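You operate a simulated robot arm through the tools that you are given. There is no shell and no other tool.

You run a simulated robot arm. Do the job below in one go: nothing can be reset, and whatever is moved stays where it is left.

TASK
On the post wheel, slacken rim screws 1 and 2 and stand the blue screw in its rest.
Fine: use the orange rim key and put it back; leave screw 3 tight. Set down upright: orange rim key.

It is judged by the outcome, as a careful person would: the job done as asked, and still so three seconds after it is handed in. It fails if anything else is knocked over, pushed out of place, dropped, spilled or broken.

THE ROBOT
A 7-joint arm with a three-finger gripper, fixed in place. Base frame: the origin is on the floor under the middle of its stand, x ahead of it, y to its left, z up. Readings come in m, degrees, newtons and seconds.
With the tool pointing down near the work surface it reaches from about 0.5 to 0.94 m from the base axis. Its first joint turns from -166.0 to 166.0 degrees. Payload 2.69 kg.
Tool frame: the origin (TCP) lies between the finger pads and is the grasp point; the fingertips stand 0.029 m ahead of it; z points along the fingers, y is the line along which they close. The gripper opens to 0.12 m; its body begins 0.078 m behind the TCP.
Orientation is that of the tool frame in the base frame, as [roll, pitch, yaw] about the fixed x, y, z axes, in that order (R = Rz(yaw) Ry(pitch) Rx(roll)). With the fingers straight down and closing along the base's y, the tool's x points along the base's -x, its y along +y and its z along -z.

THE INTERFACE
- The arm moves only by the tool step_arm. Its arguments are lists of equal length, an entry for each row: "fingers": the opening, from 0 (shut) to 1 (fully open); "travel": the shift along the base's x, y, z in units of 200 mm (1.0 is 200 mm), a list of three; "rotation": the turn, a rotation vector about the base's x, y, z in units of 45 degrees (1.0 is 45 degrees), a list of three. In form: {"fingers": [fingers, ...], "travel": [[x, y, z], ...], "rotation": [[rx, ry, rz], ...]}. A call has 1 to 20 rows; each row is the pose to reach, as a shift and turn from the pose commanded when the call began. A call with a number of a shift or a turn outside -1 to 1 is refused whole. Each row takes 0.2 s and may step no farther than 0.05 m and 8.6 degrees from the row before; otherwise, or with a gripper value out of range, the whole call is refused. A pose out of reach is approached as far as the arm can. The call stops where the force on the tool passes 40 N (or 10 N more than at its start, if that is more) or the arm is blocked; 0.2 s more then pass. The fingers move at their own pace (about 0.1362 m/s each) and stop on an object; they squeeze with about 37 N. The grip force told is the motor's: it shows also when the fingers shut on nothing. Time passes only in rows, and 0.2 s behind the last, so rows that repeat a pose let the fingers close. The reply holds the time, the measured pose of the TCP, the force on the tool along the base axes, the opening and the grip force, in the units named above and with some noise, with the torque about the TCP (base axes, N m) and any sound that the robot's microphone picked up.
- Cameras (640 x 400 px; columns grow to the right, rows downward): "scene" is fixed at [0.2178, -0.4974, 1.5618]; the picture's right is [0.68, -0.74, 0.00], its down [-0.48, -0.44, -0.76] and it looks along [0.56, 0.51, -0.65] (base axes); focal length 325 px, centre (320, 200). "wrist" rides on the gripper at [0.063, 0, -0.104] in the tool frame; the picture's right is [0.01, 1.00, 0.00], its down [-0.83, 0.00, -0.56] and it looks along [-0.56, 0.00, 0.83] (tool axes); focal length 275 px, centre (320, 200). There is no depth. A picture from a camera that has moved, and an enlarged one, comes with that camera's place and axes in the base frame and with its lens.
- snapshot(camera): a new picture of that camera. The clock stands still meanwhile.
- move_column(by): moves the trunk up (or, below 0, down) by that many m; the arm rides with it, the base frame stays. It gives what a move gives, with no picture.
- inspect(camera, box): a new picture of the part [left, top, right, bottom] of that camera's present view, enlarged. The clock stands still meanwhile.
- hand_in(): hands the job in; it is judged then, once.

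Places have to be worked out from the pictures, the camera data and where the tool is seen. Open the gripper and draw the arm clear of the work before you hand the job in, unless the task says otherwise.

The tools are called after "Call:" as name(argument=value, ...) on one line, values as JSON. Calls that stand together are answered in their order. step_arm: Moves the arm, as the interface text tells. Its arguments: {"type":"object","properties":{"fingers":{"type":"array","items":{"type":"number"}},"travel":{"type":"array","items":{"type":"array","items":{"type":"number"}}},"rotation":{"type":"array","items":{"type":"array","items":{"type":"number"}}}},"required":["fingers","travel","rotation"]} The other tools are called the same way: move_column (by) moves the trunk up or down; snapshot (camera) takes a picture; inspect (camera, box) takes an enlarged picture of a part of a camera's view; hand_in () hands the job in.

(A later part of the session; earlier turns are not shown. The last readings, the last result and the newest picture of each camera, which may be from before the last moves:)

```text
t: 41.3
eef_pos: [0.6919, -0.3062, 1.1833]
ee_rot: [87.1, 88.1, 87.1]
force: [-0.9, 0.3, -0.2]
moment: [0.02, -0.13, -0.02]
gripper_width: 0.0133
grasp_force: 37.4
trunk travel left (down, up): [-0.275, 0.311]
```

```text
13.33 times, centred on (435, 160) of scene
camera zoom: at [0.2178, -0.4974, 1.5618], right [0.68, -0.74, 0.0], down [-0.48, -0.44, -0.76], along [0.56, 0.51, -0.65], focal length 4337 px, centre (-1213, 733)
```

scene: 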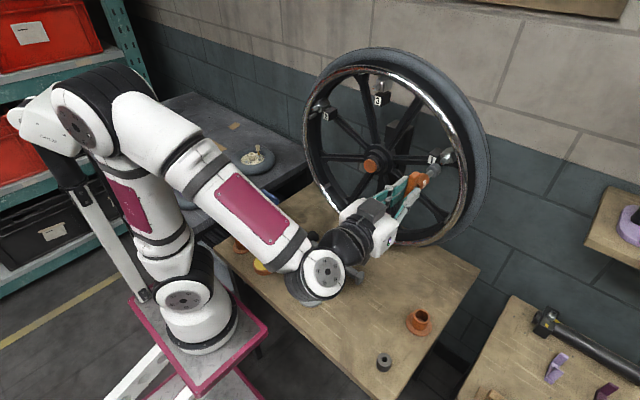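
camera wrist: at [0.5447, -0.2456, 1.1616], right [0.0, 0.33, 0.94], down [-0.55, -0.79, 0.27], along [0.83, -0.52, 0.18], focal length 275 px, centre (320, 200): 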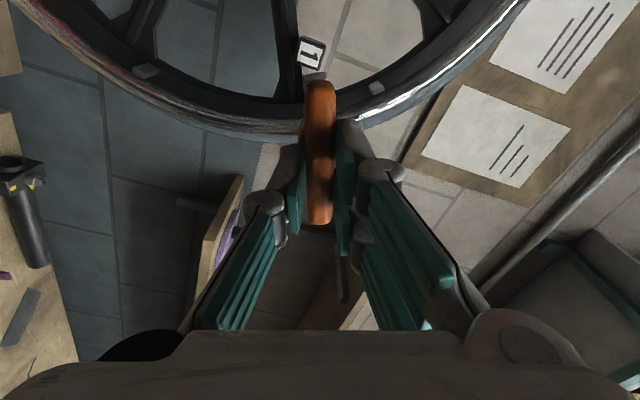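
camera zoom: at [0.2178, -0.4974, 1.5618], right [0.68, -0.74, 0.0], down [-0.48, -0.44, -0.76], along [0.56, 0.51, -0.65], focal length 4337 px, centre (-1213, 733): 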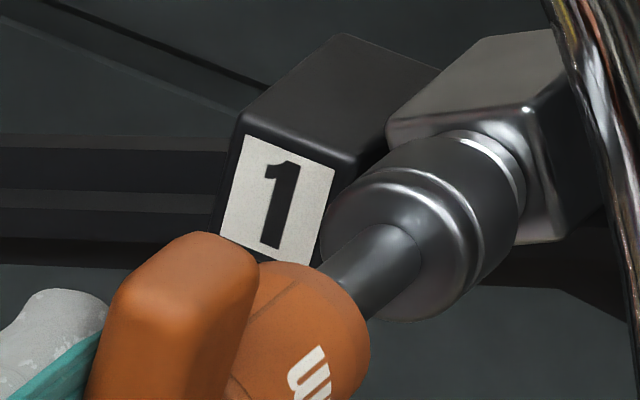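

Re-seated with no force. I turn another 45° counter-clockwise.

Call:
step_arm(fingers=[0, 0, 0, 0, 0, 0, 0], travel=[[0, 0.0021, 0], [0, 0.0042, -0.0004], [0, 0.0063, -0.001], [0, 0.0082, -0.0019], [0, 0.01, -0.003], [0, 0.0117, -0.0044], [0, 0.0117, -0.0044]], rotation=[[-0.166, 0, 0], [-0.333, 0, 0], [-0.5, 0, 0], [-0.666, 0, 0], [-0.833, 0, 0], [-1, 0, 0], [-1, 0, 0]])

Call:
inspect(camera="scene", box=[405, 147, 456, 195])

```text
t: 42.9
eef_pos: [0.6935, -0.302, 1.1835]
ee_rot: [-90.0, 50.8, -89.7]
force: [-5.6, 10.3, 1.5]
moment: [2.65, -0.59, 0.43]
gripper_width: 0.0327
grasp_force: 36.9
out of reach, approached as far as the arm can: row 6, 7
trunk travel left (down, up): [-0.275, 0.311]
```

```text
8.33 times, centred on (430, 171) of scene
camera zoom: at [0.2178, -0.4974, 1.5618], right [0.68, -0.74, 0.0], down [-0.48, -0.44, -0.76], along [0.56, 0.51, -0.65], focal length 2711 px, centre (-601, 442)
```

zoom: 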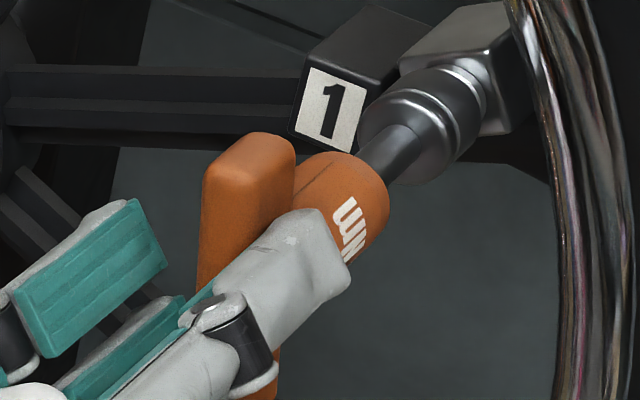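

Torque jumped to 2.65 Nm and the bar twisted in the grip: the screw reached the end of its slackening travel at about 75°. I rotate straight back 45° so the fingers re-align on the bar.

Call:
step_arm(fingers=[0, 0, 0, 0, 0, 0, 0], travel=[[0, -0.0017, 0.0014], [0, -0.0035, 0.0025], [0, -0.0054, 0.0034], [0, -0.0075, 0.004], [0, -0.0096, 0.0043], [0, -0.0117, 0.0044], [0, -0.0117, 0.0044]], rotation=[[0.166, 0, 0], [0.333, 0, 0], [0.5, 0, 0], [0.666, 0, 0], [0.833, 0, 0], [0.98, 0, 0], [0.98, 0, 0]])

Call:
inspect(camera="scene", box=[405, 147, 456, 195])

Call:
snapshot(camera="wrist")

```text
t: 44.5
eef_pos: [0.6929, -0.3065, 1.1835]
ee_rot: [89.0, 85.1, 89.1]
force: [0.2, -1.2, 0.2]
moment: [-0.01, -0.01, -0.06]
gripper_width: 0.0132
grasp_force: 37.2
trunk travel left (down, up): [-0.275, 0.311]
```

```text
8.33 times, centred on (430, 171) of scene
camera zoom: at [0.2178, -0.4974, 1.5618], right [0.68, -0.74, 0.0], down [-0.48, -0.44, -0.76], along [0.56, 0.51, -0.65], focal length 2711 px, centre (-601, 442)
```

zoom: 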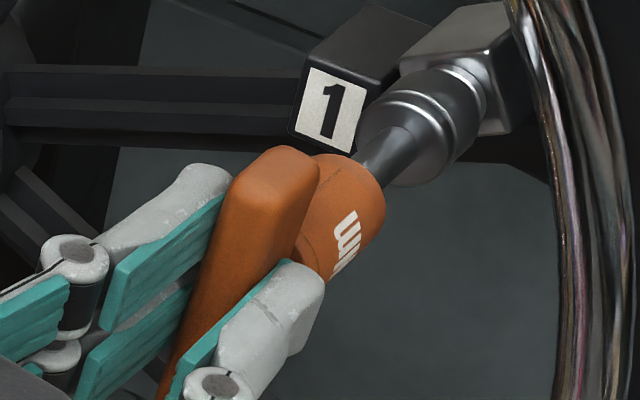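

```text
taken
camera wrist: at [0.5884, -0.3012, 1.1213], right [0.0, 1.0, 0.08], down [-0.56, -0.07, 0.83], along [0.83, -0.04, 0.56], focal length 275 px, centre (320, 200)
```

wrist: 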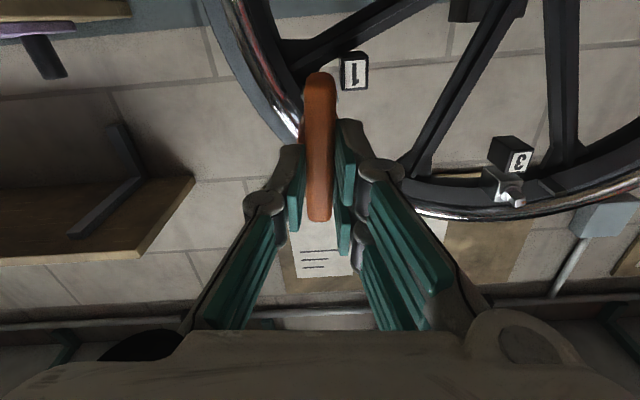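

The grip recovered (13.2 mm, key straight). I turn gently 8° counter-clockwise again so the screw rests near its slack end, watching the torque.

Call:
step_arm(fingers=[0, 0, 0], travel=[[0, 0.0011, 0], [0, 0.0022, 0], [0, 0.0022, 0]], rotation=[[-0.09, 0, 0], [-0.18, 0, 0], [-0.18, 0, 0]])

```text
t: 45.3
eef_pos: [0.6931, -0.3045, 1.1841]
ee_rot: [-88.6, 86.7, -88.6]
force: [0.3, 0.2, 0.6]
moment: [0.02, -0.09, 0.02]
gripper_width: 0.0133
grasp_force: 37.4
trunk travel left (down, up): [-0.275, 0.311]
```

Still no torque at 93°. Another 6°.

Call:
step_arm(fingers=[0, 0, 0], travel=[[0, 0.0008, 0], [0, 0.0017, -0.0003], [0, 0.0017, -0.0003]], rotation=[[-0.066, 0, 0], [-0.133, 0, 0], [-0.133, 0, 0]])

```text
t: 46.1
eef_pos: [0.6933, -0.304, 1.1826]
ee_rot: [-89.5, 80.7, -89.6]
force: [-1.2, 1.0, 1.2]
moment: [1.23, -0.18, 0.06]
gripper_width: 0.0141
grasp_force: 37.1
trunk travel left (down, up): [-0.275, 0.311]
```

Torque 1.2 Nm at 99°: the screw is at its slack stop (about 80° turned). I relieve 4° and pull the key straight off.

Call:
step_arm(fingers=[0, 0, 0, 0, 0, 0, 0], travel=[[0, -0.0011, 0.0002], [-0.03, -0.0011, 0.0002], [-0.07, -0.0011, 0.0002], [-0.11, -0.0011, 0.0002], [-0.15, -0.0011, 0.0002], [-0.2, -0.0011, 0.0002], [-0.3, -0.0011, 0.0002]], rotation=[[0.1, 0, 0], [0.1, 0, 0], [0.1, 0, 0], [0.1, 0, 0], [0.1, 0, 0], [0.1, 0, 0], [0.1, 0, 0]])

Call:
inspect(camera="scene", box=[420, 145, 460, 175])

Call:
snapshot(camera="scene")

```text
t: 47.7
eef_pos: [0.6335, -0.3041, 1.1838]
ee_rot: [-89.2, 85.2, -89.0]
force: [0.0, -0.2, -0.8]
moment: [-0.02, 0.04, 0.0]
gripper_width: 0.0135
grasp_force: 36.8
trunk travel left (down, up): [-0.275, 0.311]
```

```text
13.33 times, centred on (440, 160) of scene
camera zoom: at [0.2178, -0.4974, 1.5618], right [0.68, -0.74, 0.0], down [-0.48, -0.44, -0.76], along [0.56, 0.51, -0.65], focal length 4337 px, centre (-1280, 733)
```

zoom: 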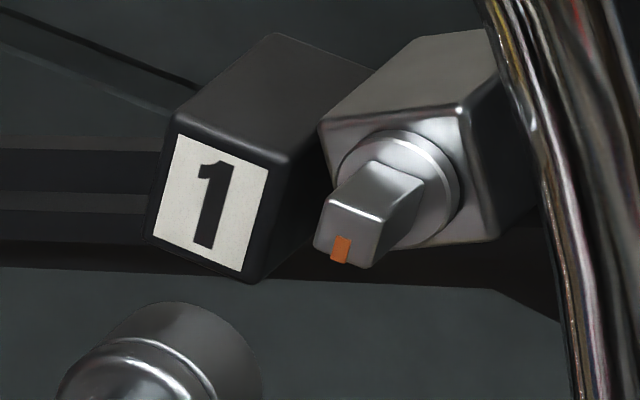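

```text
taken
```

scene: 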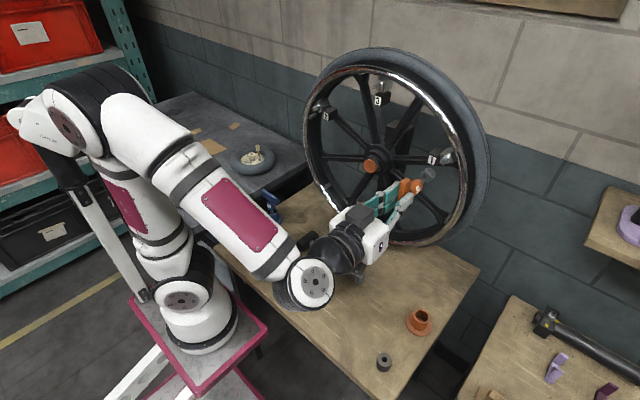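

Stud 1's mark is now at the bottom: slackened. Screw 2 should be the mirror image, at about (0.80, 0.064, 1.181). I move left in front of the wheel, keeping the present roll so the wrist camera can look at screw 2.

Call:
step_arm(fingers=[0, 0, 0, 0, 0, 0], travel=[[0, 0.15, 0], [0, 0.32, -0.02], [0, 0.5, -0.05], [0, 0.68, -0.08], [0, 0.85, -0.1], [0, 1.0, -0.1]], rotation=[[0, 0, 0], [0, 0, 0], [0, 0, 0], [0, 0, 0], [0, 0, 0], [0, 0, 0]])

Call:
snapshot(camera="scene")

Call:
snapshot(camera="wrist")

```text
t: 49.1
eef_pos: [0.6515, -0.1422, 1.2145]
ee_rot: [-90.8, 85.2, -90.6]
force: [0.8, 0.3, -1.7]
moment: [-0.03, 0.07, -0.03]
gripper_width: 0.0135
grasp_force: 36.8
out of reach, approached as far as the arm can: row 4, 5, 6
trunk travel left (down, up): [-0.275, 0.311]
```

```text
taken
```

scene: 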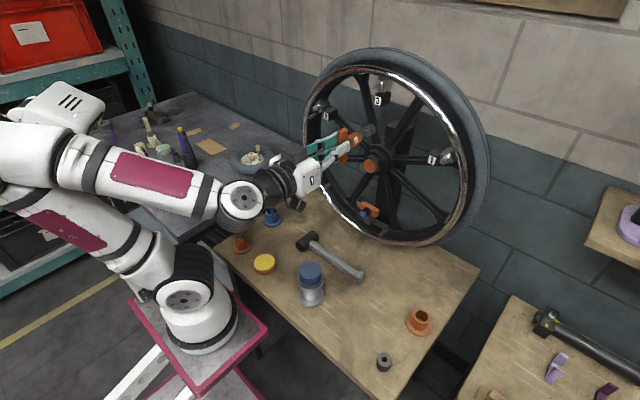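

```text
taken
camera wrist: at [0.5472, -0.1494, 1.1532], right [0.0, 1.0, -0.09], down [-0.56, 0.07, 0.83], along [0.83, 0.05, 0.55], focal length 275 px, centre (320, 200)
```

wrist: 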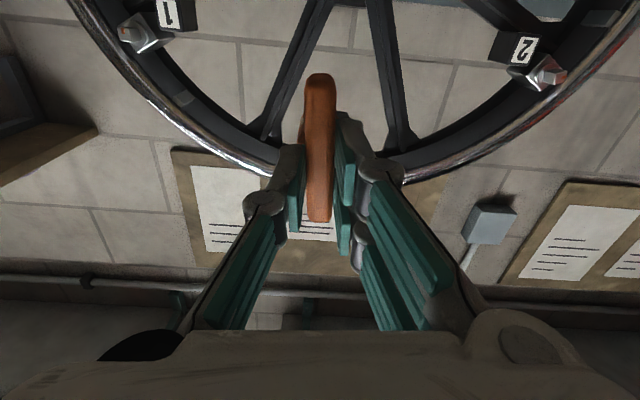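

Inner reach limit near the centre line: the arm base stands at about x≈0.31 now. Raising the trunk moves it back, which should give room for screw 2. First I use this wrist view to fix screw 2's position.

Call:
inspect(camera="wrist", box=[480, 20, 600, 110])

Call:
inspect(camera="wrist", box=[100, 0, 220, 90])

```text
4.44 times, centred on (540, 65) of wrist
camera zoom: at [0.5472, -0.1494, 1.1532], right [0.0, 1.0, -0.09], down [-0.56, 0.07, 0.83], along [0.83, 0.05, 0.55], focal length 1224 px, centre (-658, 800)
```

zoom: 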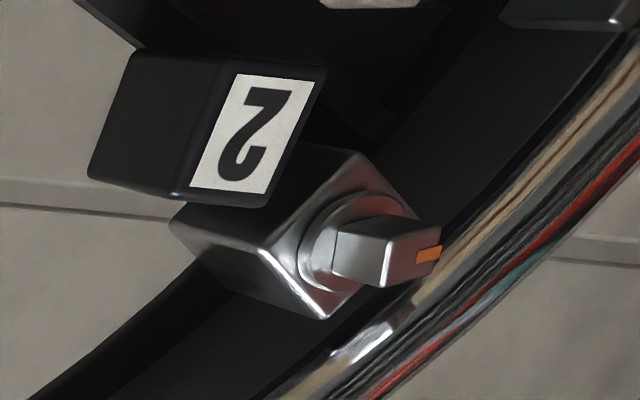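

```text
4.44 times, centred on (160, 45) of wrist
camera zoom: at [0.5472, -0.1494, 1.1532], right [0.0, 1.0, -0.09], down [-0.56, 0.07, 0.83], along [0.83, 0.05, 0.55], focal length 1224 px, centre (1031, 889)
```

zoom: 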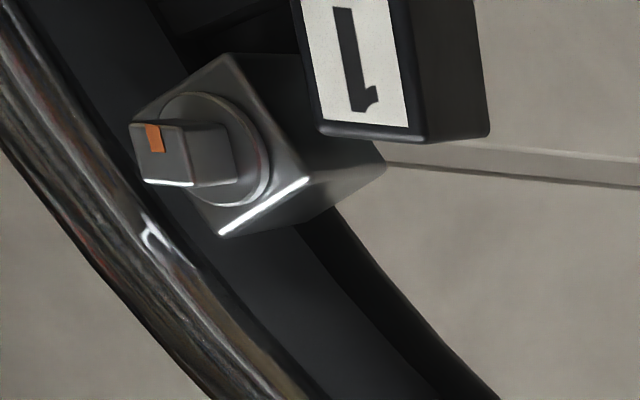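

Screw 2's axis is consistent with the mirror position (y≈0.064, z≈1.1806). I raise the trunk 0.25 m; the tool will rise and move back, well clear of everything.

Call:
move_column(by=0.25)

Call:
snapshot(camera="scene")

```text
t: 51.7
eef_pos: [0.6512, -0.141, 1.4642]
ee_rot: [-89.6, 85.2, -89.3]
force: [0.9, 0.8, -1.1]
moment: [-0.04, 0.08, 0.0]
gripper_width: 0.0135
grasp_force: 37.2
trunk travel left (down, up): [-0.525, 0.061]
```

```text
taken
```

scene: 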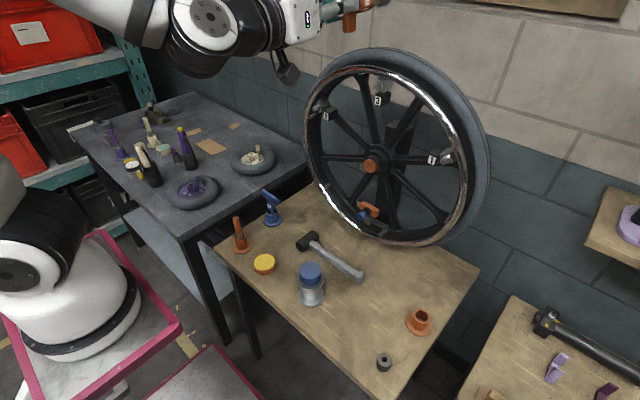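

The trunk rose 0.25 m with the tool now at z=1.464. I descend toward screw 2 in front of the wheel, rolling back toward the seating angle and staying clear in x.

Call:
step_arm(fingers=[0, 0, 0, 0, 0, 0], travel=[[-0.05, 0.15, -0.1], [-0.1, 0.3, -0.22], [-0.1, 0.45, -0.35], [-0.1, 0.6, -0.48], [-0.1, 0.75, -0.6], [-0.1, 0.9, -0.72]], rotation=[[0.166, 0, 0], [0.333, 0, 0], [0.5, 0, 0], [0.666, 0, 0], [0.833, 0, 0], [1, 0, 0]])

Call:
snapshot(camera="scene")

```text
t: 52.9
eef_pos: [0.6527, 0.0237, 1.3868]
ee_rot: [85.7, 36.8, 95.3]
force: [-0.5, -0.3, -0.7]
moment: [-0.02, 0.07, -0.01]
gripper_width: 0.0136
grasp_force: 36.5
out of reach, approached as far as the arm can: row 3, 4, 5, 6
trunk travel left (down, up): [-0.525, 0.061]
stopped in row 6: the arm was blocked; the commanded pose is now the measured one
```

```text
taken
```

scene: 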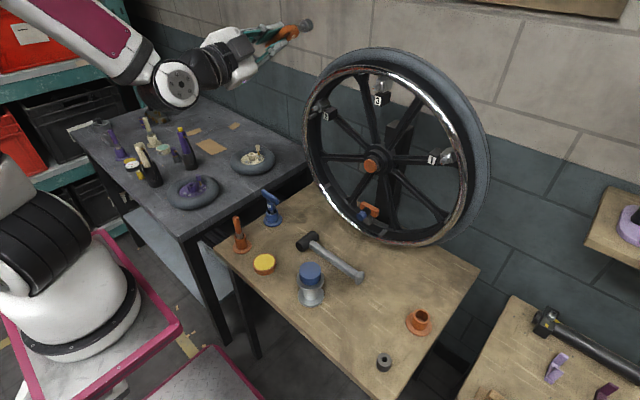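

The limit here seems to be tool roll: the further left I go, the less positive roll is allowed. Since the stud is square, I can seat the key on screw 2 with the roll 90° the other way (−73°) and finish near +5°. I roll that way now and straighten the tool.

Call:
step_arm(fingers=[0, 0, 0, 0, 0, 0], travel=[[0, 0, 0], [0, 0, 0], [0, 0, 0], [0, 0, 0], [0, 0, 0], [0, 0, 0]], rotation=[[0.158, 0.0127, -0.029], [0.316, 0.0254, -0.058], [0.475, 0.038, -0.087], [0.633, 0.051, -0.116], [0.79, 0.064, -0.145], [0.95, 0.0764, -0.174]])

Call:
snapshot(camera="scene")

```text
t: 53.5
eef_pos: [0.6596, -0.0128, 1.3787]
ee_rot: [86.5, 12.5, 92.5]
force: [0.5, 0.2, -1.7]
moment: [-0.03, 0.05, 0.01]
gripper_width: 0.0137
grasp_force: 37.2
trunk travel left (down, up): [-0.525, 0.061]
stopped in row 2: the arm was blocked; the commanded pose is now the measured one
```

```text
taken
```

scene: 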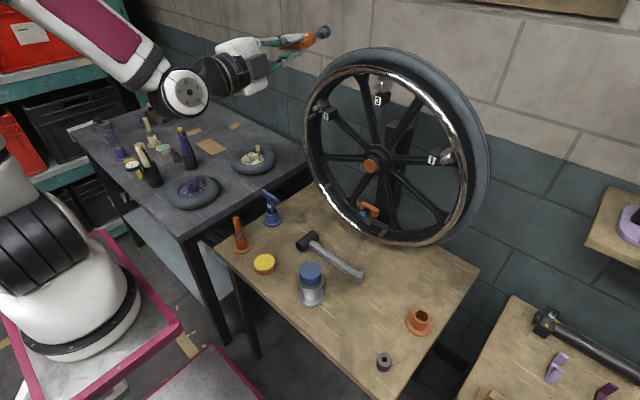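

The arm stalled mid-way but is now at roll 12.5°. I continue the roll in smaller steps from here.

Call:
step_arm(fingers=[0, 0, 0, 0, 0, 0], travel=[[0, 0, 0], [0, 0, 0], [0, 0, 0], [0, 0, 0], [0, 0, 0], [0, 0, 0]], rotation=[[0.08, 0, 0], [0.16, 0.01, -0.01], [0.25, 0.02, -0.02], [0.34, 0.03, -0.03], [0.43, 0.04, -0.04], [0.52, 0.05, -0.05]])

```text
t: 54.8
eef_pos: [0.6587, -0.0395, 1.3727]
ee_rot: [87.9, -15.2, 90.1]
force: [0.3, 0.5, -1.6]
moment: [-0.02, 0.09, -0.04]
gripper_width: 0.0136
grasp_force: 36.8
trunk travel left (down, up): [-0.525, 0.061]
stopped in row 6: the arm was blocked; the commanded pose is now the measured one
```

Working through the limits, the wrist must stay ≥0.35 m from the shoulder; raising the trunk moves the shoulder back. I raise the remaining 0.06 m to get room for screw 2.

Call:
move_column(by=0.06)

Call:
snapshot(camera="scene")

```text
t: 55.8
eef_pos: [0.6577, -0.0392, 1.4333]
ee_rot: [88.0, -14.6, 90.1]
force: [0.7, -0.3, -0.4]
moment: [0.0, 0.02, 0.0]
gripper_width: 0.0134
grasp_force: 37.6
trunk travel left (down, up): [-0.585, 0.001]
```

```text
taken
```

scene: 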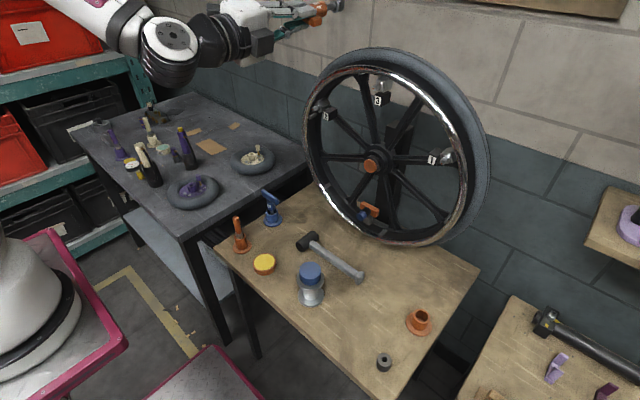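

The base is now well back. I try descending in front of screw 2 while rolling to −50° and leveling.

Call:
step_arm(fingers=[0, 0, 0, 0, 0, 0], travel=[[0, 0.08, -0.14], [-0.02, 0.16, -0.3], [-0.04, 0.25, -0.45], [-0.05, 0.33, -0.6], [-0.05, 0.42, -0.75], [-0.05, 0.5, -0.9]], rotation=[[0.13, 0.01, 0.003], [0.26, 0.02, 0.005], [0.39, 0.03, 0.008], [0.52, 0.035, 0.01], [0.65, 0.04, 0.012], [0.787, 0.043, 0.0134]])

Call:
snapshot(camera="scene")

```text
t: 57.2
eef_pos: [0.639, 0.0637, 1.341]
ee_rot: [95.0, -50.0, 85.7]
force: [0.0, 0.5, -1.9]
moment: [0.02, 0.02, 0.04]
gripper_width: 0.0134
grasp_force: 37.1
out of reach, approached as far as the arm can: row 2, 3, 4, 5, 6
trunk travel left (down, up): [-0.585, 0.001]
```

```text
taken
```

scene: 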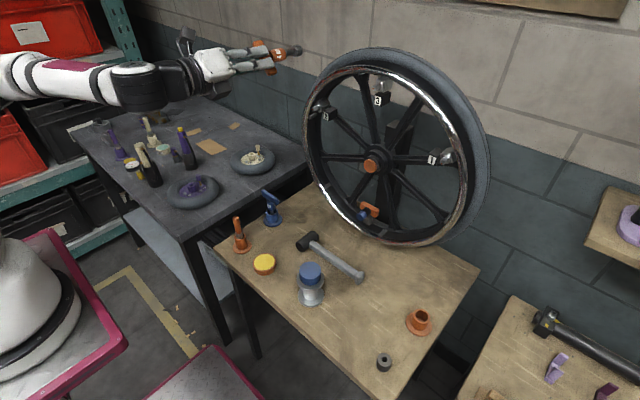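

Level tool can't get lower than z≈1.34 from here (wrist bend limit). A lower trunk suits screw 2 better (base x hardly changes below −0.2). I first raise the tool high so the arm keeps its distance while the trunk lowers.

Call:
step_arm(fingers=[0, 0, 0, 0, 0, 0, 0], travel=[[0, 0, 0.15], [0, 0, 0.3], [0, 0, 0.45], [0, 0, 0.6], [0, 0, 0.75], [0, 0, 0.88], [0, 0, 1.0]], rotation=[[0, 0, 0], [0, 0, 0], [0, 0, 0], [0, 0, 0], [0, 0, 0], [0, 0, 0], [0, 0, 0]])

```text
t: 58.8
eef_pos: [0.6423, 0.0651, 1.5385]
ee_rot: [95.2, -48.8, 85.2]
force: [0.2, 0.0, -1.4]
moment: [-0.01, 0.06, -0.03]
gripper_width: 0.0136
grasp_force: 37.2
trunk travel left (down, up): [-0.585, 0.001]
```

Commands are relative to the achieved pose. I raise another 0.1 m, level the tool and roll to about −73°.

Call:
step_arm(fingers=[0, 0, 0, 0, 0], travel=[[0, 0, 0.1], [0, 0, 0.2], [0, 0, 0.3], [0, 0, 0.4], [0, 0, 0.5]], rotation=[[0.107, -0.015, 0.004], [0.213, -0.03, 0.008], [0.32, -0.045, 0.012], [0.426, -0.06, 0.016], [0.533, -0.076, 0.0196]])

Call:
snapshot(camera="scene")

```text
t: 59.5
eef_pos: [0.6422, 0.0551, 1.5856]
ee_rot: [90.2, -50.8, 83.6]
force: [-0.1, -0.1, -0.7]
moment: [0.0, 0.06, 0.02]
gripper_width: 0.0136
grasp_force: 36.8
trunk travel left (down, up): [-0.585, 0.001]
stopped in row 3: the arm was blocked; the commanded pose is now the measured one
```

```text
taken
```

scene: 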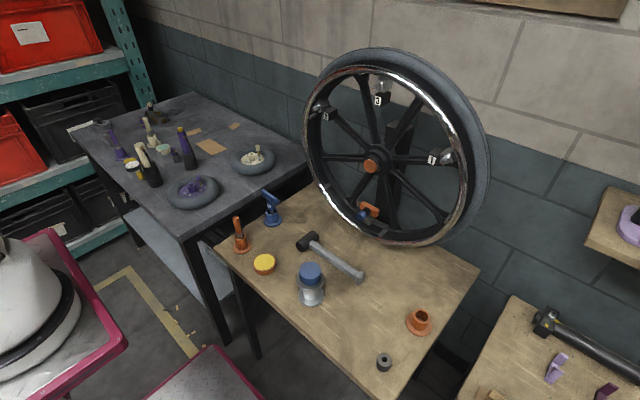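

Blocked at roll ≈ −51°: this arm posture has drifted awkwardly. I'll unwind: roll back, then point the tool down, lower the trunk, and approach screw 2 afresh the way that worked for screw 1.

Call:
step_arm(fingers=[0, 0, 0, 0, 0, 0, 0], travel=[[0, 0, 0], [0, -0.02, -0.03], [0, -0.05, -0.06], [0, -0.08, -0.1], [0, -0.1, -0.13], [0, -0.13, -0.17], [0, -0.15, -0.2]], rotation=[[-0.14, 0, 0.02], [-0.28, 0, 0.04], [-0.42, 0, 0.06], [-0.56, 0, 0.08], [-0.7, 0, 0.1], [-0.84, 0, 0.12], [-0.98, 0, 0.14]])

Call:
snapshot(camera="wrist")

```text
t: 61.1
eef_pos: [0.6425, 0.0218, 1.5469]
ee_rot: [88.0, -7.4, 91.4]
force: [0.1, -0.7, -0.9]
moment: [-0.04, 0.09, 0.01]
gripper_width: 0.0136
grasp_force: 37.0
trunk travel left (down, up): [-0.585, 0.001]
```

```text
taken
camera wrist: at [0.5353, 0.0822, 1.5516], right [-0.03, -0.12, 0.99], down [-0.54, -0.84, -0.12], along [0.84, -0.54, -0.04], focal length 275 px, centre (320, 200)
```

wrist: 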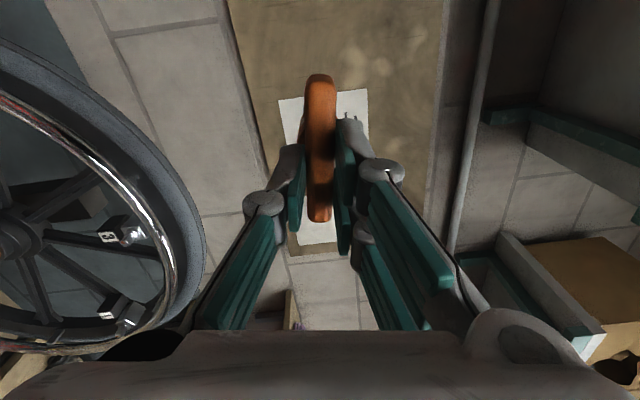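

That worked smoothly. Now I pitch the tool down by 45° (then another 45°).

Call:
step_arm(fingers=[0, 0, 0, 0, 0, 0], travel=[[0, 0, 0], [-0.02, 0, 0], [-0.05, 0, -0.03], [-0.08, 0, -0.06], [-0.1, 0, -0.1], [-0.12, 0, -0.15]], rotation=[[0, 0.166, 0], [0, 0.333, 0], [0, 0.5, 0], [0, 0.666, 0], [0, 0.833, 0], [0, 1, 0]])

Call:
step_arm(fingers=[0, 0, 0, 0, 0, 0], travel=[[0, 0, -0.03], [0, 0, -0.06], [0, 0, -0.1], [0, 0, -0.13], [0, 0, -0.16], [0, 0, -0.2]], rotation=[[0, 0.166, 0], [0, 0.333, 0], [0, 0.5, 0], [0, 0.666, 0], [0, 0.833, 0], [0, 0.96, 0]])

Call:
snapshot(camera="scene")

```text
t: 61.7
eef_pos: [0.6315, -0.1004, 1.5505]
ee_rot: [102.4, -5.7, 75.6]
force: [1.7, 1.7, -2.6]
moment: [-0.01, 0.05, -0.14]
gripper_width: 0.0138
grasp_force: 36.9
trunk travel left (down, up): [-0.585, 0.001]
stopped in row 3: the arm was blocked; the commanded pose is now the measured one
```

```text
t: 63.1
eef_pos: [0.6288, -0.1032, 1.5103]
ee_rot: [144.3, 4.9, 75.2]
force: [0.6, 0.3, -0.7]
moment: [0.02, -0.01, -0.01]
gripper_width: 0.0135
grasp_force: 37.0
trunk travel left (down, up): [-0.585, 0.001]
```

```text
taken
```

scene: 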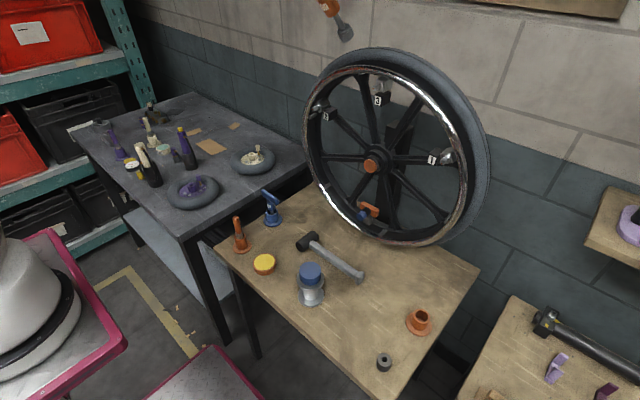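

The tool is 54° from vertical... I complete the turn to straight down in one more call.

Call:
step_arm(fingers=[0, 0, 0, 0, 0], travel=[[0, 0, -0.04], [0, 0, -0.08], [0, 0, -0.12], [0, 0, -0.16], [0, 0, -0.2]], rotation=[[0.059, 0.149, 0], [0.118, 0.298, 0], [0.176, 0.446, 0], [0.235, 0.595, 0], [0.294, 0.744, 0]])

```text
t: 64.3
eef_pos: [0.628, -0.1035, 1.4716]
ee_rot: [180.0, 0.1, 77.0]
force: [-0.5, 0.3, -1.0]
moment: [-0.05, -0.01, -0.02]
gripper_width: 0.0133
grasp_force: 37.0
trunk travel left (down, up): [-0.585, 0.001]
```

Tool is straight down at (0.628,-0.104,1.472). I shift left to y≈0.02 so that nothing tall is beneath, then lower the trunk in two steps.

Call:
step_arm(fingers=[0, 0, 0, 0], travel=[[0, 0.15, 0], [0, 0.3, 0], [0, 0.45, 0], [0, 0.6, 0]], rotation=[[0, 0, 0.07], [0, 0, 0.14], [0, 0, 0.21], [0, 0, 0.28]])

Call:
move_column(by=-0.2)

Call:
snapshot(camera="scene")

```text
t: 65.3
eef_pos: [0.6298, 0.017, 1.4709]
ee_rot: [179.8, 0.2, 89.5]
force: [-0.4, -1.0, -0.7]
moment: [0.06, -0.01, -0.01]
gripper_width: 0.0136
grasp_force: 36.8
trunk travel left (down, up): [-0.585, 0.001]
```

```text
t: 67.5
eef_pos: [0.6286, 0.0136, 1.2714]
ee_rot: [179.8, -0.6, 89.2]
force: [0.1, -0.3, -1.0]
moment: [-0.03, 0.04, 0.0]
gripper_width: 0.0134
grasp_force: 37.4
trunk travel left (down, up): [-0.385, 0.201]
```

```text
taken
```

scene: 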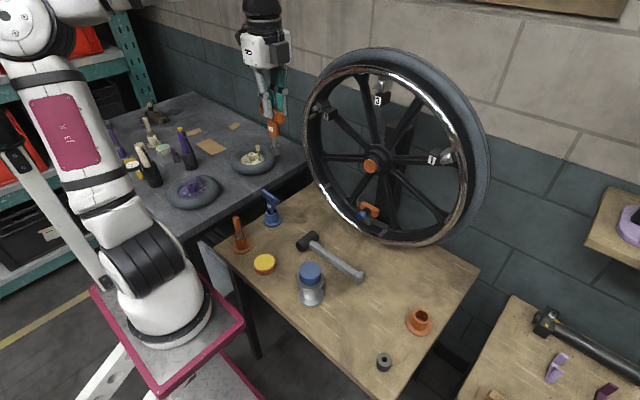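

All clear. Lower another 0.2 m.

Call:
move_column(by=-0.2)

Call:
snapshot(camera="scene")

```text
t: 69.2
eef_pos: [0.6357, -0.0413, 1.0825]
ee_rot: [-177.8, -3.2, 79.9]
force: [-0.1, 0.5, -0.9]
moment: [-0.05, 0.02, -0.03]
gripper_width: 0.0132
grasp_force: 37.5
trunk travel left (down, up): [-0.207, 0.379]
stopped: the arm was blocked; the commanded pose is now the measured one
```

```text
taken
```

scene: 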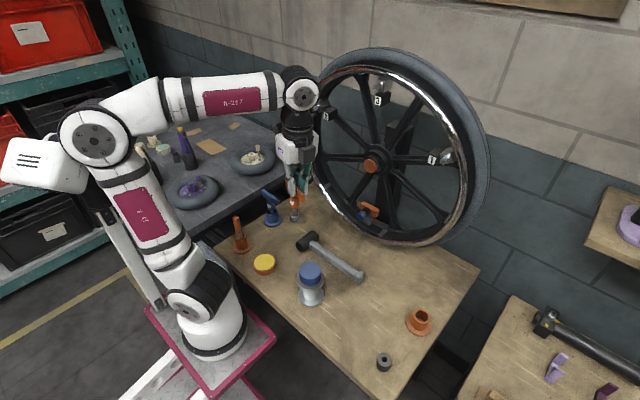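

The arm's elbow touched the robot's own mast box and the trunk stopped at −0.178 m of the 0.2. I move the tool left, forward and up so the elbow swings away from it, straightening the tool meanwhile.

Call:
step_arm(fingers=[0, 0, 0, 0, 0, 0], travel=[[0.03, 0.06, 0.08], [0.07, 0.14, 0.18], [0.11, 0.22, 0.28], [0.15, 0.3, 0.4], [0.19, 0.38, 0.5], [0.22, 0.45, 0.6]], rotation=[[-0.013, -0.006, 0.037], [-0.026, -0.012, 0.075], [-0.04, -0.018, 0.112], [-0.053, -0.024, 0.15], [-0.066, -0.03, 0.187], [-0.0786, -0.0357, 0.224]])

Call:
snapshot(camera="scene")

```text
t: 70.6
eef_pos: [0.6785, 0.0537, 1.2052]
ee_rot: [179.9, 0.6, 90.6]
force: [0.4, -0.9, -1.0]
moment: [0.01, 0.05, -0.02]
gripper_width: 0.0136
grasp_force: 37.1
trunk travel left (down, up): [-0.207, 0.379]
```

```text
taken
```

scene: 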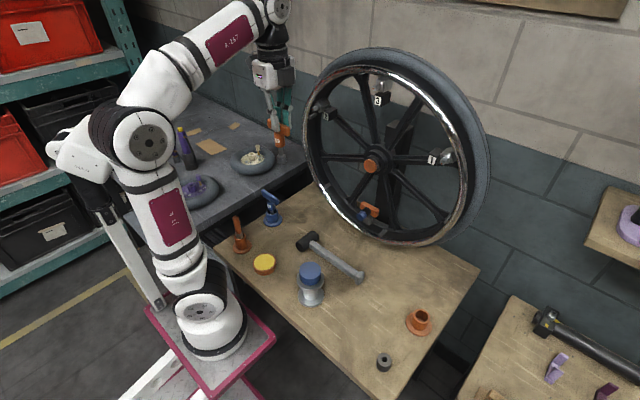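

The posture is good now. I lower the trunk 0.1 m more.

Call:
move_column(by=-0.1)

Call:
snapshot(camera="scene")

```text
t: 72.0
eef_pos: [0.6796, 0.0518, 1.1036]
ee_rot: [179.9, 0.6, 90.5]
force: [0.4, 0.0, -1.6]
moment: [0.0, 0.02, 0.05]
gripper_width: 0.0136
grasp_force: 37.0
trunk travel left (down, up): [-0.107, 0.479]
```

```text
taken
```

scene: 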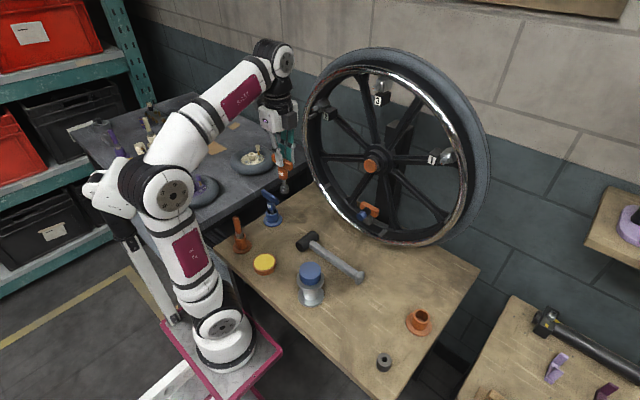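

Good. Now I pitch the tool up 45° while backing off slightly in x, in small steps.

Call:
step_arm(fingers=[0, 0, 0, 0, 0, 0], travel=[[-0.03, 0, 0.05], [-0.06, 0, 0.1], [-0.09, 0, 0.15], [-0.12, 0.0, 0.2], [-0.15, 0.0, 0.25], [-0.17, 0.0, 0.3]], rotation=[[0, -0.166, 0], [0, -0.333, 0], [0, -0.5, 0], [0, -0.666, 0], [0, -0.833, 0], [0, -1, 0]])

Call:
snapshot(camera="scene")

```text
t: 73.3
eef_pos: [0.6449, 0.0511, 1.1647]
ee_rot: [135.0, 0.7, 89.8]
force: [-0.2, -0.6, -1.5]
moment: [0.0, 0.07, 0.01]
gripper_width: 0.0136
grasp_force: 36.9
trunk travel left (down, up): [-0.107, 0.479]
```

```text
taken
```

scene: 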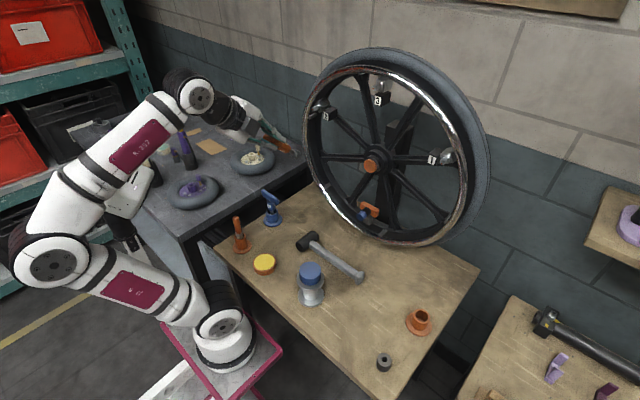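

It went smoothly; the elbow folded back clear of the mast. Next 45° to level.

Call:
step_arm(fingers=[0, 0, 0, 0, 0, 0], travel=[[0, 0, 0.02], [0, 0, 0.03], [0, 0.01, 0.04], [0, 0.02, 0.05], [0, 0.03, 0.06], [0, 0.04, 0.08]], rotation=[[0, -0.166, 0], [0, -0.333, 0], [0, -0.5, 0], [0, -0.666, 0], [0, -0.833, 0], [0, -1, 0]])

Call:
snapshot(camera="scene")

Call:
snapshot(camera="wrist")

```text
t: 74.8
eef_pos: [0.6459, 0.0532, 1.1817]
ee_rot: [89.9, -0.3, 89.0]
force: [0.1, 0.1, -1.6]
moment: [-0.02, 0.07, -0.01]
gripper_width: 0.0137
grasp_force: 36.6
trunk travel left (down, up): [-0.107, 0.479]
```

```text
taken
```

scene: 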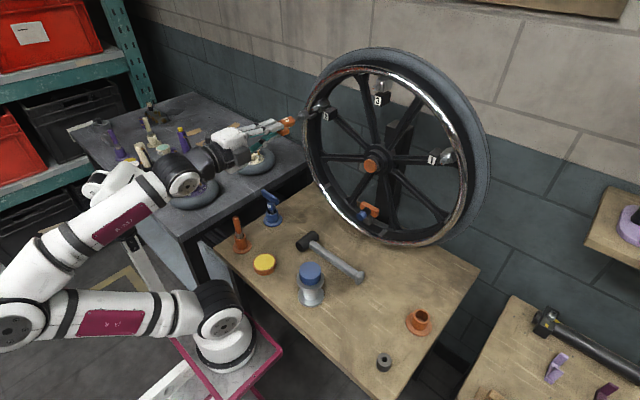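

```text
taken
camera wrist: at [0.5422, 0.1174, 1.1821], right [0.0, 0.0, 1.0], down [-0.57, -0.82, 0.0], along [0.82, -0.57, 0.0], focal length 275 px, centre (320, 200)
```

wrist: 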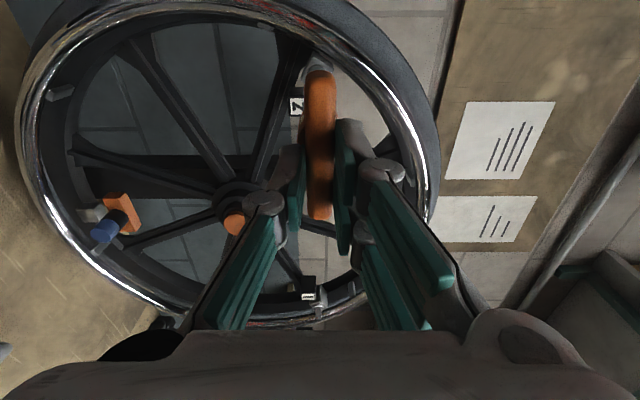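

Level in front of screw 2 at last. Before engaging I test in free space that the roll can reach ~95° here.

Call:
step_arm(fingers=[0, 0, 0, 0, 0, 0], travel=[[0, 0, 0], [0, 0, 0], [0, 0, 0], [0, 0, 0], [0, 0, 0], [0, 0, 0]], rotation=[[-0.166, 0, 0], [-0.333, 0, 0], [-0.5, 0, 0], [-0.666, 0, 0], [-0.833, 0, 0], [-1, 0, 0]])

Call:
step_arm(fingers=[0, 0, 0, 0, 0, 0, 0], travel=[[0, 0, 0], [0, 0, 0], [0, 0, 0], [0, 0, 0], [0, 0, 0], [0, 0, 0], [0, 0, 0]], rotation=[[-0.15, 0, 0], [-0.3, 0, 0], [-0.45, 0, 0], [-0.6, 0, 0], [-0.75, 0, 0], [-0.9, 0, 0], [-1, 0, 0]])

```text
t: 76.2
eef_pos: [0.6452, 0.0584, 1.1836]
ee_rot: [88.8, 45.4, 88.6]
force: [0.8, -0.4, -1.7]
moment: [0.0, 0.07, 0.01]
gripper_width: 0.0134
grasp_force: 37.3
trunk travel left (down, up): [-0.107, 0.479]
```

```text
t: 77.8
eef_pos: [0.6463, 0.0607, 1.1797]
ee_rot: [-48.1, 89.0, -48.2]
force: [0.5, -0.2, -1.7]
moment: [0.0, 0.08, 0.01]
gripper_width: 0.0136
grasp_force: 37.5
trunk travel left (down, up): [-0.107, 0.479]
```

Roll to ~90° is fine here. I roll back to 45° and let it settle, then measure the key's position in the grip again.

Call:
step_arm(fingers=[0, 0, 0, 0, 0, 0, 0, 0], travel=[[0, 0, 0], [0, 0, 0], [0, 0, 0], [0, 0, 0], [0, 0, 0], [0, 0, 0], [0, 0, 0], [0, 0, 0]], rotation=[[0.166, 0, 0.004], [0.333, 0, 0.008], [0.5, 0, 0.012], [0.666, 0, 0.016], [0.833, 0, 0.02], [1, 0, 0.022], [1, 0, 0.022], [1, 0, 0.022]])

Call:
inspect(camera="scene", box=[280, 95, 330, 132])

Call:
inspect(camera="wrist", box=[270, 70, 370, 235])

```text
t: 79.5
eef_pos: [0.6452, 0.0548, 1.1811]
ee_rot: [88.8, 44.9, 89.2]
force: [-0.4, -0.5, -0.8]
moment: [-0.02, 0.05, 0.01]
gripper_width: 0.0136
grasp_force: 37.0
trunk travel left (down, up): [-0.107, 0.479]
```

```text
10.81 times, centred on (305, 114) of scene
camera zoom: at [0.2178, -0.4974, 1.5618], right [0.68, -0.74, 0.0], down [-0.48, -0.44, -0.76], along [0.56, 0.51, -0.65], focal length 3516 px, centre (482, 1135)
```

zoom: 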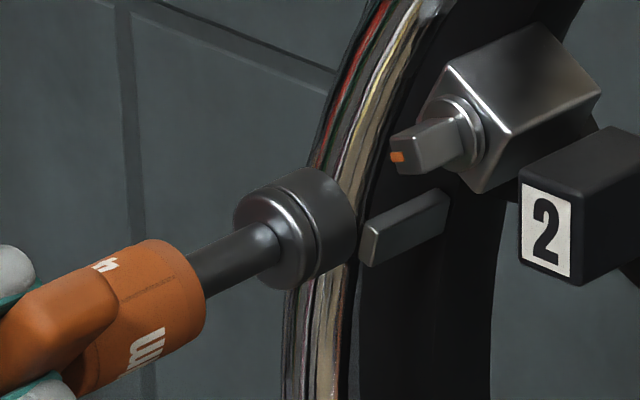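

```text
2.42 times, centred on (320, 152) of wrist
camera zoom: at [0.5406, 0.0986, 1.1355], right [-0.01, 0.71, 0.71], down [-0.56, -0.59, 0.58], along [0.83, -0.39, 0.41], focal length 667 px, centre (320, 315)
```

zoom: 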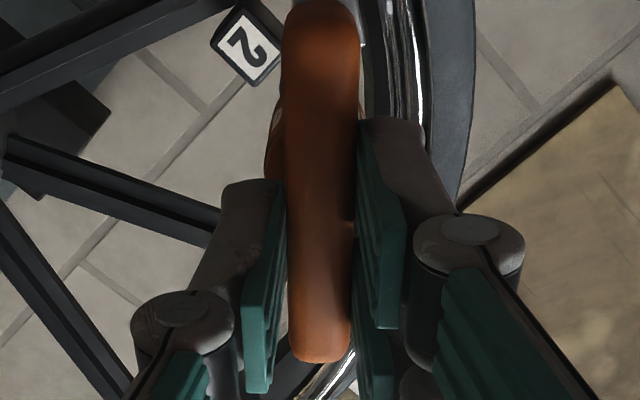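

The bar sits ~4 mm further along tool x than before (it shifted during the twist). I roll to ~0° and settle to measure the offset where the camera is most sensitive to it.

Call:
step_arm(fingers=[0, 0, 0, 0, 0, 0, 0, 0, 0], travel=[[0, 0, 0], [0, 0, 0], [0, 0, 0], [0, 0, 0], [0, 0, 0], [0, 0, 0], [0, 0, 0], [0, 0, 0], [0, 0, 0]], rotation=[[0.166, 0.003, 0.0], [0.333, 0.006, 0.0], [0.5, 0.01, 0.0], [0.666, 0.013, 0.0], [0.833, 0.016, 0.0], [1, 0.019, 0.0], [1, 0.019, 0.0], [1, 0.019, 0.0], [1, 0.019, 0]])

Call:
inspect(camera="scene", box=[280, 95, 330, 132])

Call:
inspect(camera="scene", box=[294, 103, 318, 123])

```text
t: 81.5
eef_pos: [0.6462, 0.0511, 1.1815]
ee_rot: [89.9, -0.6, 89.4]
force: [-0.7, 0.7, -1.6]
moment: [0.02, 0.06, 0.0]
gripper_width: 0.0135
grasp_force: 37.3
trunk travel left (down, up): [-0.107, 0.479]
```

```text
10.81 times, centred on (305, 114) of scene
camera zoom: at [0.2178, -0.4974, 1.5618], right [0.68, -0.74, 0.0], down [-0.48, -0.44, -0.76], along [0.56, 0.51, -0.65], focal length 3516 px, centre (482, 1135)
```

zoom: 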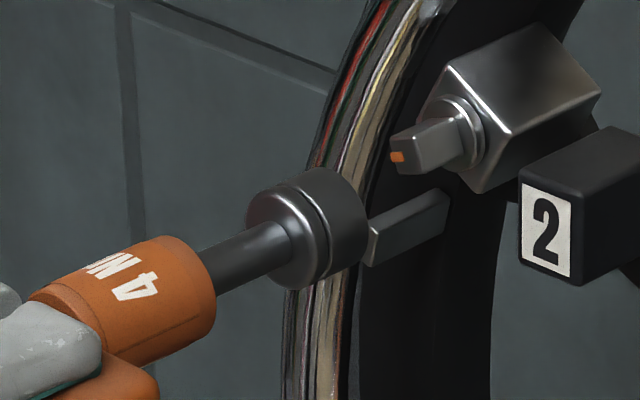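

```text
16.00 times, centred on (306, 113) of scene
camera zoom: at [0.2178, -0.4974, 1.5618], right [0.68, -0.74, 0.0], down [-0.48, -0.44, -0.76], along [0.56, 0.51, -0.65], focal length 5204 px, centre (544, 1592)
```

zoom: 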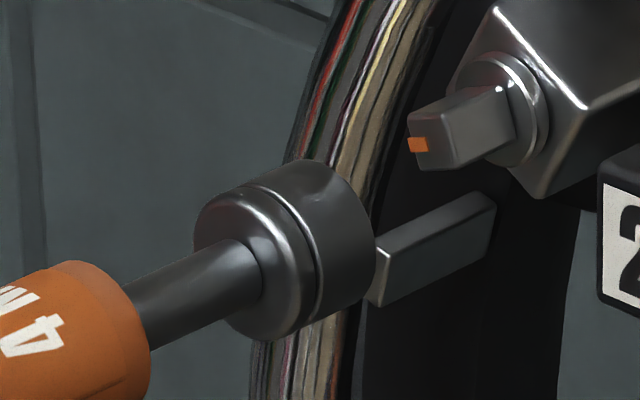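

Offset along tool x comes out ~3.5 mm again. I roll to 17°, correct the yaw by 0.6°, and move to put the key's axis on screw 2's axis (y 0.064, z 1.1806), then settle.

Call:
step_arm(fingers=[0, 0, 0, 0, 0, 0], travel=[[0.01, 0.012, 0], [0.03, 0.024, 0], [0.05, 0.036, 0], [0.05, 0.048, 0], [0.05, 0.048, 0], [0.05, 0.048, 0]], rotation=[[-0.13, 0, 0.004], [-0.26, 0, 0.009], [-0.391, 0, 0.0133], [-0.391, 0, 0.0133], [-0.391, 0, 0.0133], [-0.391, 0, 0.0133]])

Call:
inspect(camera="scene", box=[294, 101, 326, 125])

```text
t: 83.0
eef_pos: [0.6539, 0.0638, 1.1818]
ee_rot: [89.8, 17.5, 90.3]
force: [0.1, -1.2, -1.6]
moment: [0.01, 0.06, -0.03]
gripper_width: 0.0135
grasp_force: 36.7
trunk travel left (down, up): [-0.107, 0.479]
```

```text
16.00 times, centred on (310, 113) of scene
camera zoom: at [0.2178, -0.4974, 1.5618], right [0.68, -0.74, 0.0], down [-0.48, -0.44, -0.76], along [0.56, 0.51, -0.65], focal length 5204 px, centre (480, 1592)
```

zoom: 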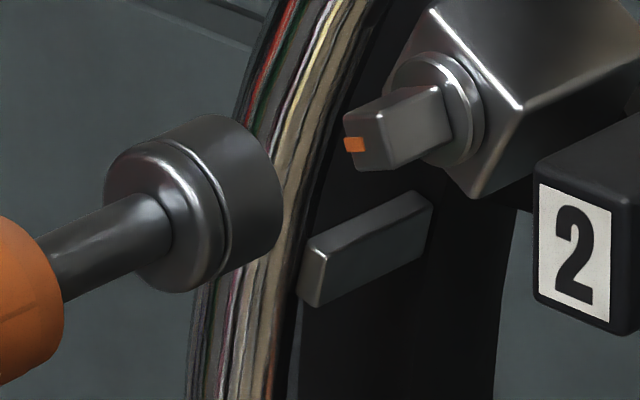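

The key axis now shows ~3 mm too far up-left relative to stud 2 in the picture. I shift −3.8 mm in y and −1.0 mm in z, advance to about 10 mm short of the stud, and re-check.

Call:
step_arm(fingers=[0, 0, 0, 0, 0], travel=[[0, -0.01, -0.003], [0.03, -0.019, -0.005], [0.06, -0.019, -0.005], [0.08, -0.019, -0.005], [0.08, -0.019, -0.005]], rotation=[[0, 0, 0], [0, 0, 0], [0, 0, 0], [0, 0, 0], [0, 0, 0]])

Call:
inspect(camera="scene", box=[296, 98, 328, 122])

```text
t: 84.2
eef_pos: [0.6714, 0.065, 1.1796]
ee_rot: [89.9, 17.8, 90.6]
force: [0.3, -0.2, -1.6]
moment: [0.0, 0.06, -0.01]
gripper_width: 0.0136
grasp_force: 37.4
trunk travel left (down, up): [-0.107, 0.479]
```

```text
16.00 times, centred on (312, 110) of scene
camera zoom: at [0.2178, -0.4974, 1.5618], right [0.68, -0.74, 0.0], down [-0.48, -0.44, -0.76], along [0.56, 0.51, -0.65], focal length 5204 px, centre (448, 1640)
```

zoom: 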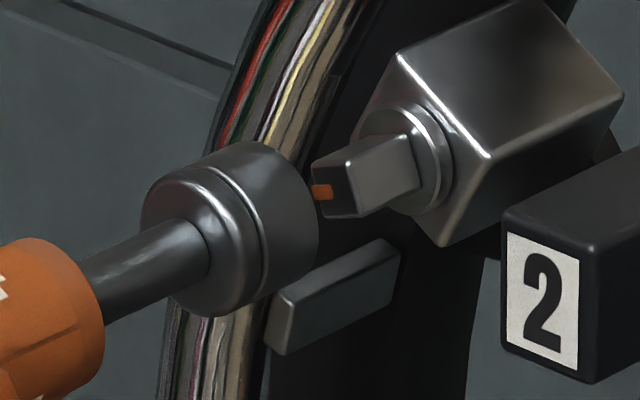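

The tool's y reading did not follow (0.065, yaw drifting to 90.6°), so the arm is still settling. I wait with null rows and re-read.

Call:
step_arm(fingers=[0, 0, 0, 0, 0], travel=[[0, 0, 0], [0, 0, 0], [0, 0, 0], [0, 0, 0], [0, 0, 0]], rotation=[[0, 0, 0], [0, 0, 0], [0, 0, 0], [0, 0, 0], [0, 0, 0]])

Call:
inspect(camera="scene", box=[296, 98, 328, 122])

```text
t: 85.3
eef_pos: [0.6711, 0.0633, 1.1798]
ee_rot: [90.0, 17.7, 90.6]
force: [-0.2, -0.7, -1.5]
moment: [-0.03, 0.06, -0.01]
gripper_width: 0.0135
grasp_force: 36.9
trunk travel left (down, up): [-0.107, 0.479]
```

```text
16.00 times, centred on (312, 110) of scene
camera zoom: at [0.2178, -0.4974, 1.5618], right [0.68, -0.74, 0.0], down [-0.48, -0.44, -0.76], along [0.56, 0.51, -0.65], focal length 5204 px, centre (448, 1640)
```

zoom: 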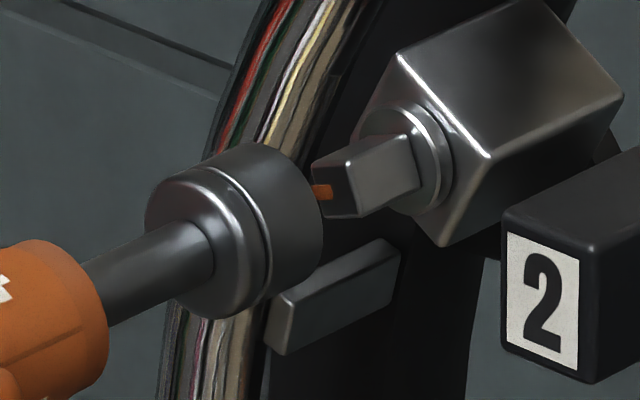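

It is creeping slowly toward the target. I wait two more seconds.

Call:
step_arm(fingers=[0, 0, 0, 0, 0, 0, 0, 0, 0, 0, 0, 0], travel=[[0, 0, 0], [0, 0, 0], [0, 0, 0], [0, 0, 0], [0, 0, 0], [0, 0, 0], [0, 0, 0], [0, 0, 0], [0, 0, 0], [0, 0, 0], [0, 0, 0], [0, 0, 0]], rotation=[[0, 0, 0], [0, 0, 0], [0, 0, 0], [0, 0, 0], [0, 0, 0], [0, 0, 0], [0, 0, 0], [0, 0, 0], [0, 0, 0], [0, 0, 0], [0, 0, 0], [0, 0, 0]])

Call:
inspect(camera="scene", box=[296, 98, 328, 122])

```text
t: 88.0
eef_pos: [0.6708, 0.0626, 1.1803]
ee_rot: [89.9, 17.6, 90.3]
force: [-0.4, 0.0, -1.1]
moment: [-0.04, 0.06, 0.0]
gripper_width: 0.0134
grasp_force: 37.2
trunk travel left (down, up): [-0.107, 0.479]
```

```text
16.00 times, centred on (312, 110) of scene
camera zoom: at [0.2178, -0.4974, 1.5618], right [0.68, -0.74, 0.0], down [-0.48, -0.44, -0.76], along [0.56, 0.51, -0.65], focal length 5204 px, centre (448, 1640)
```

zoom: 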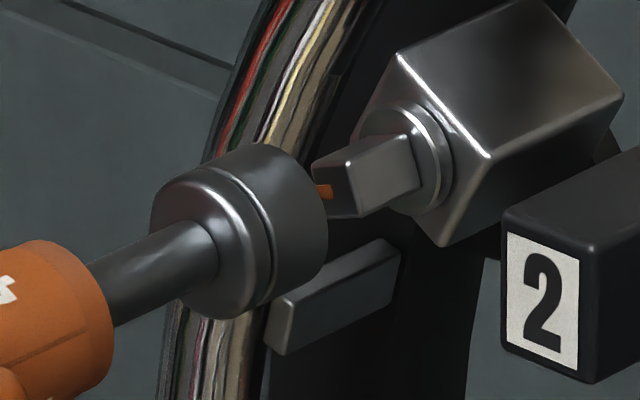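

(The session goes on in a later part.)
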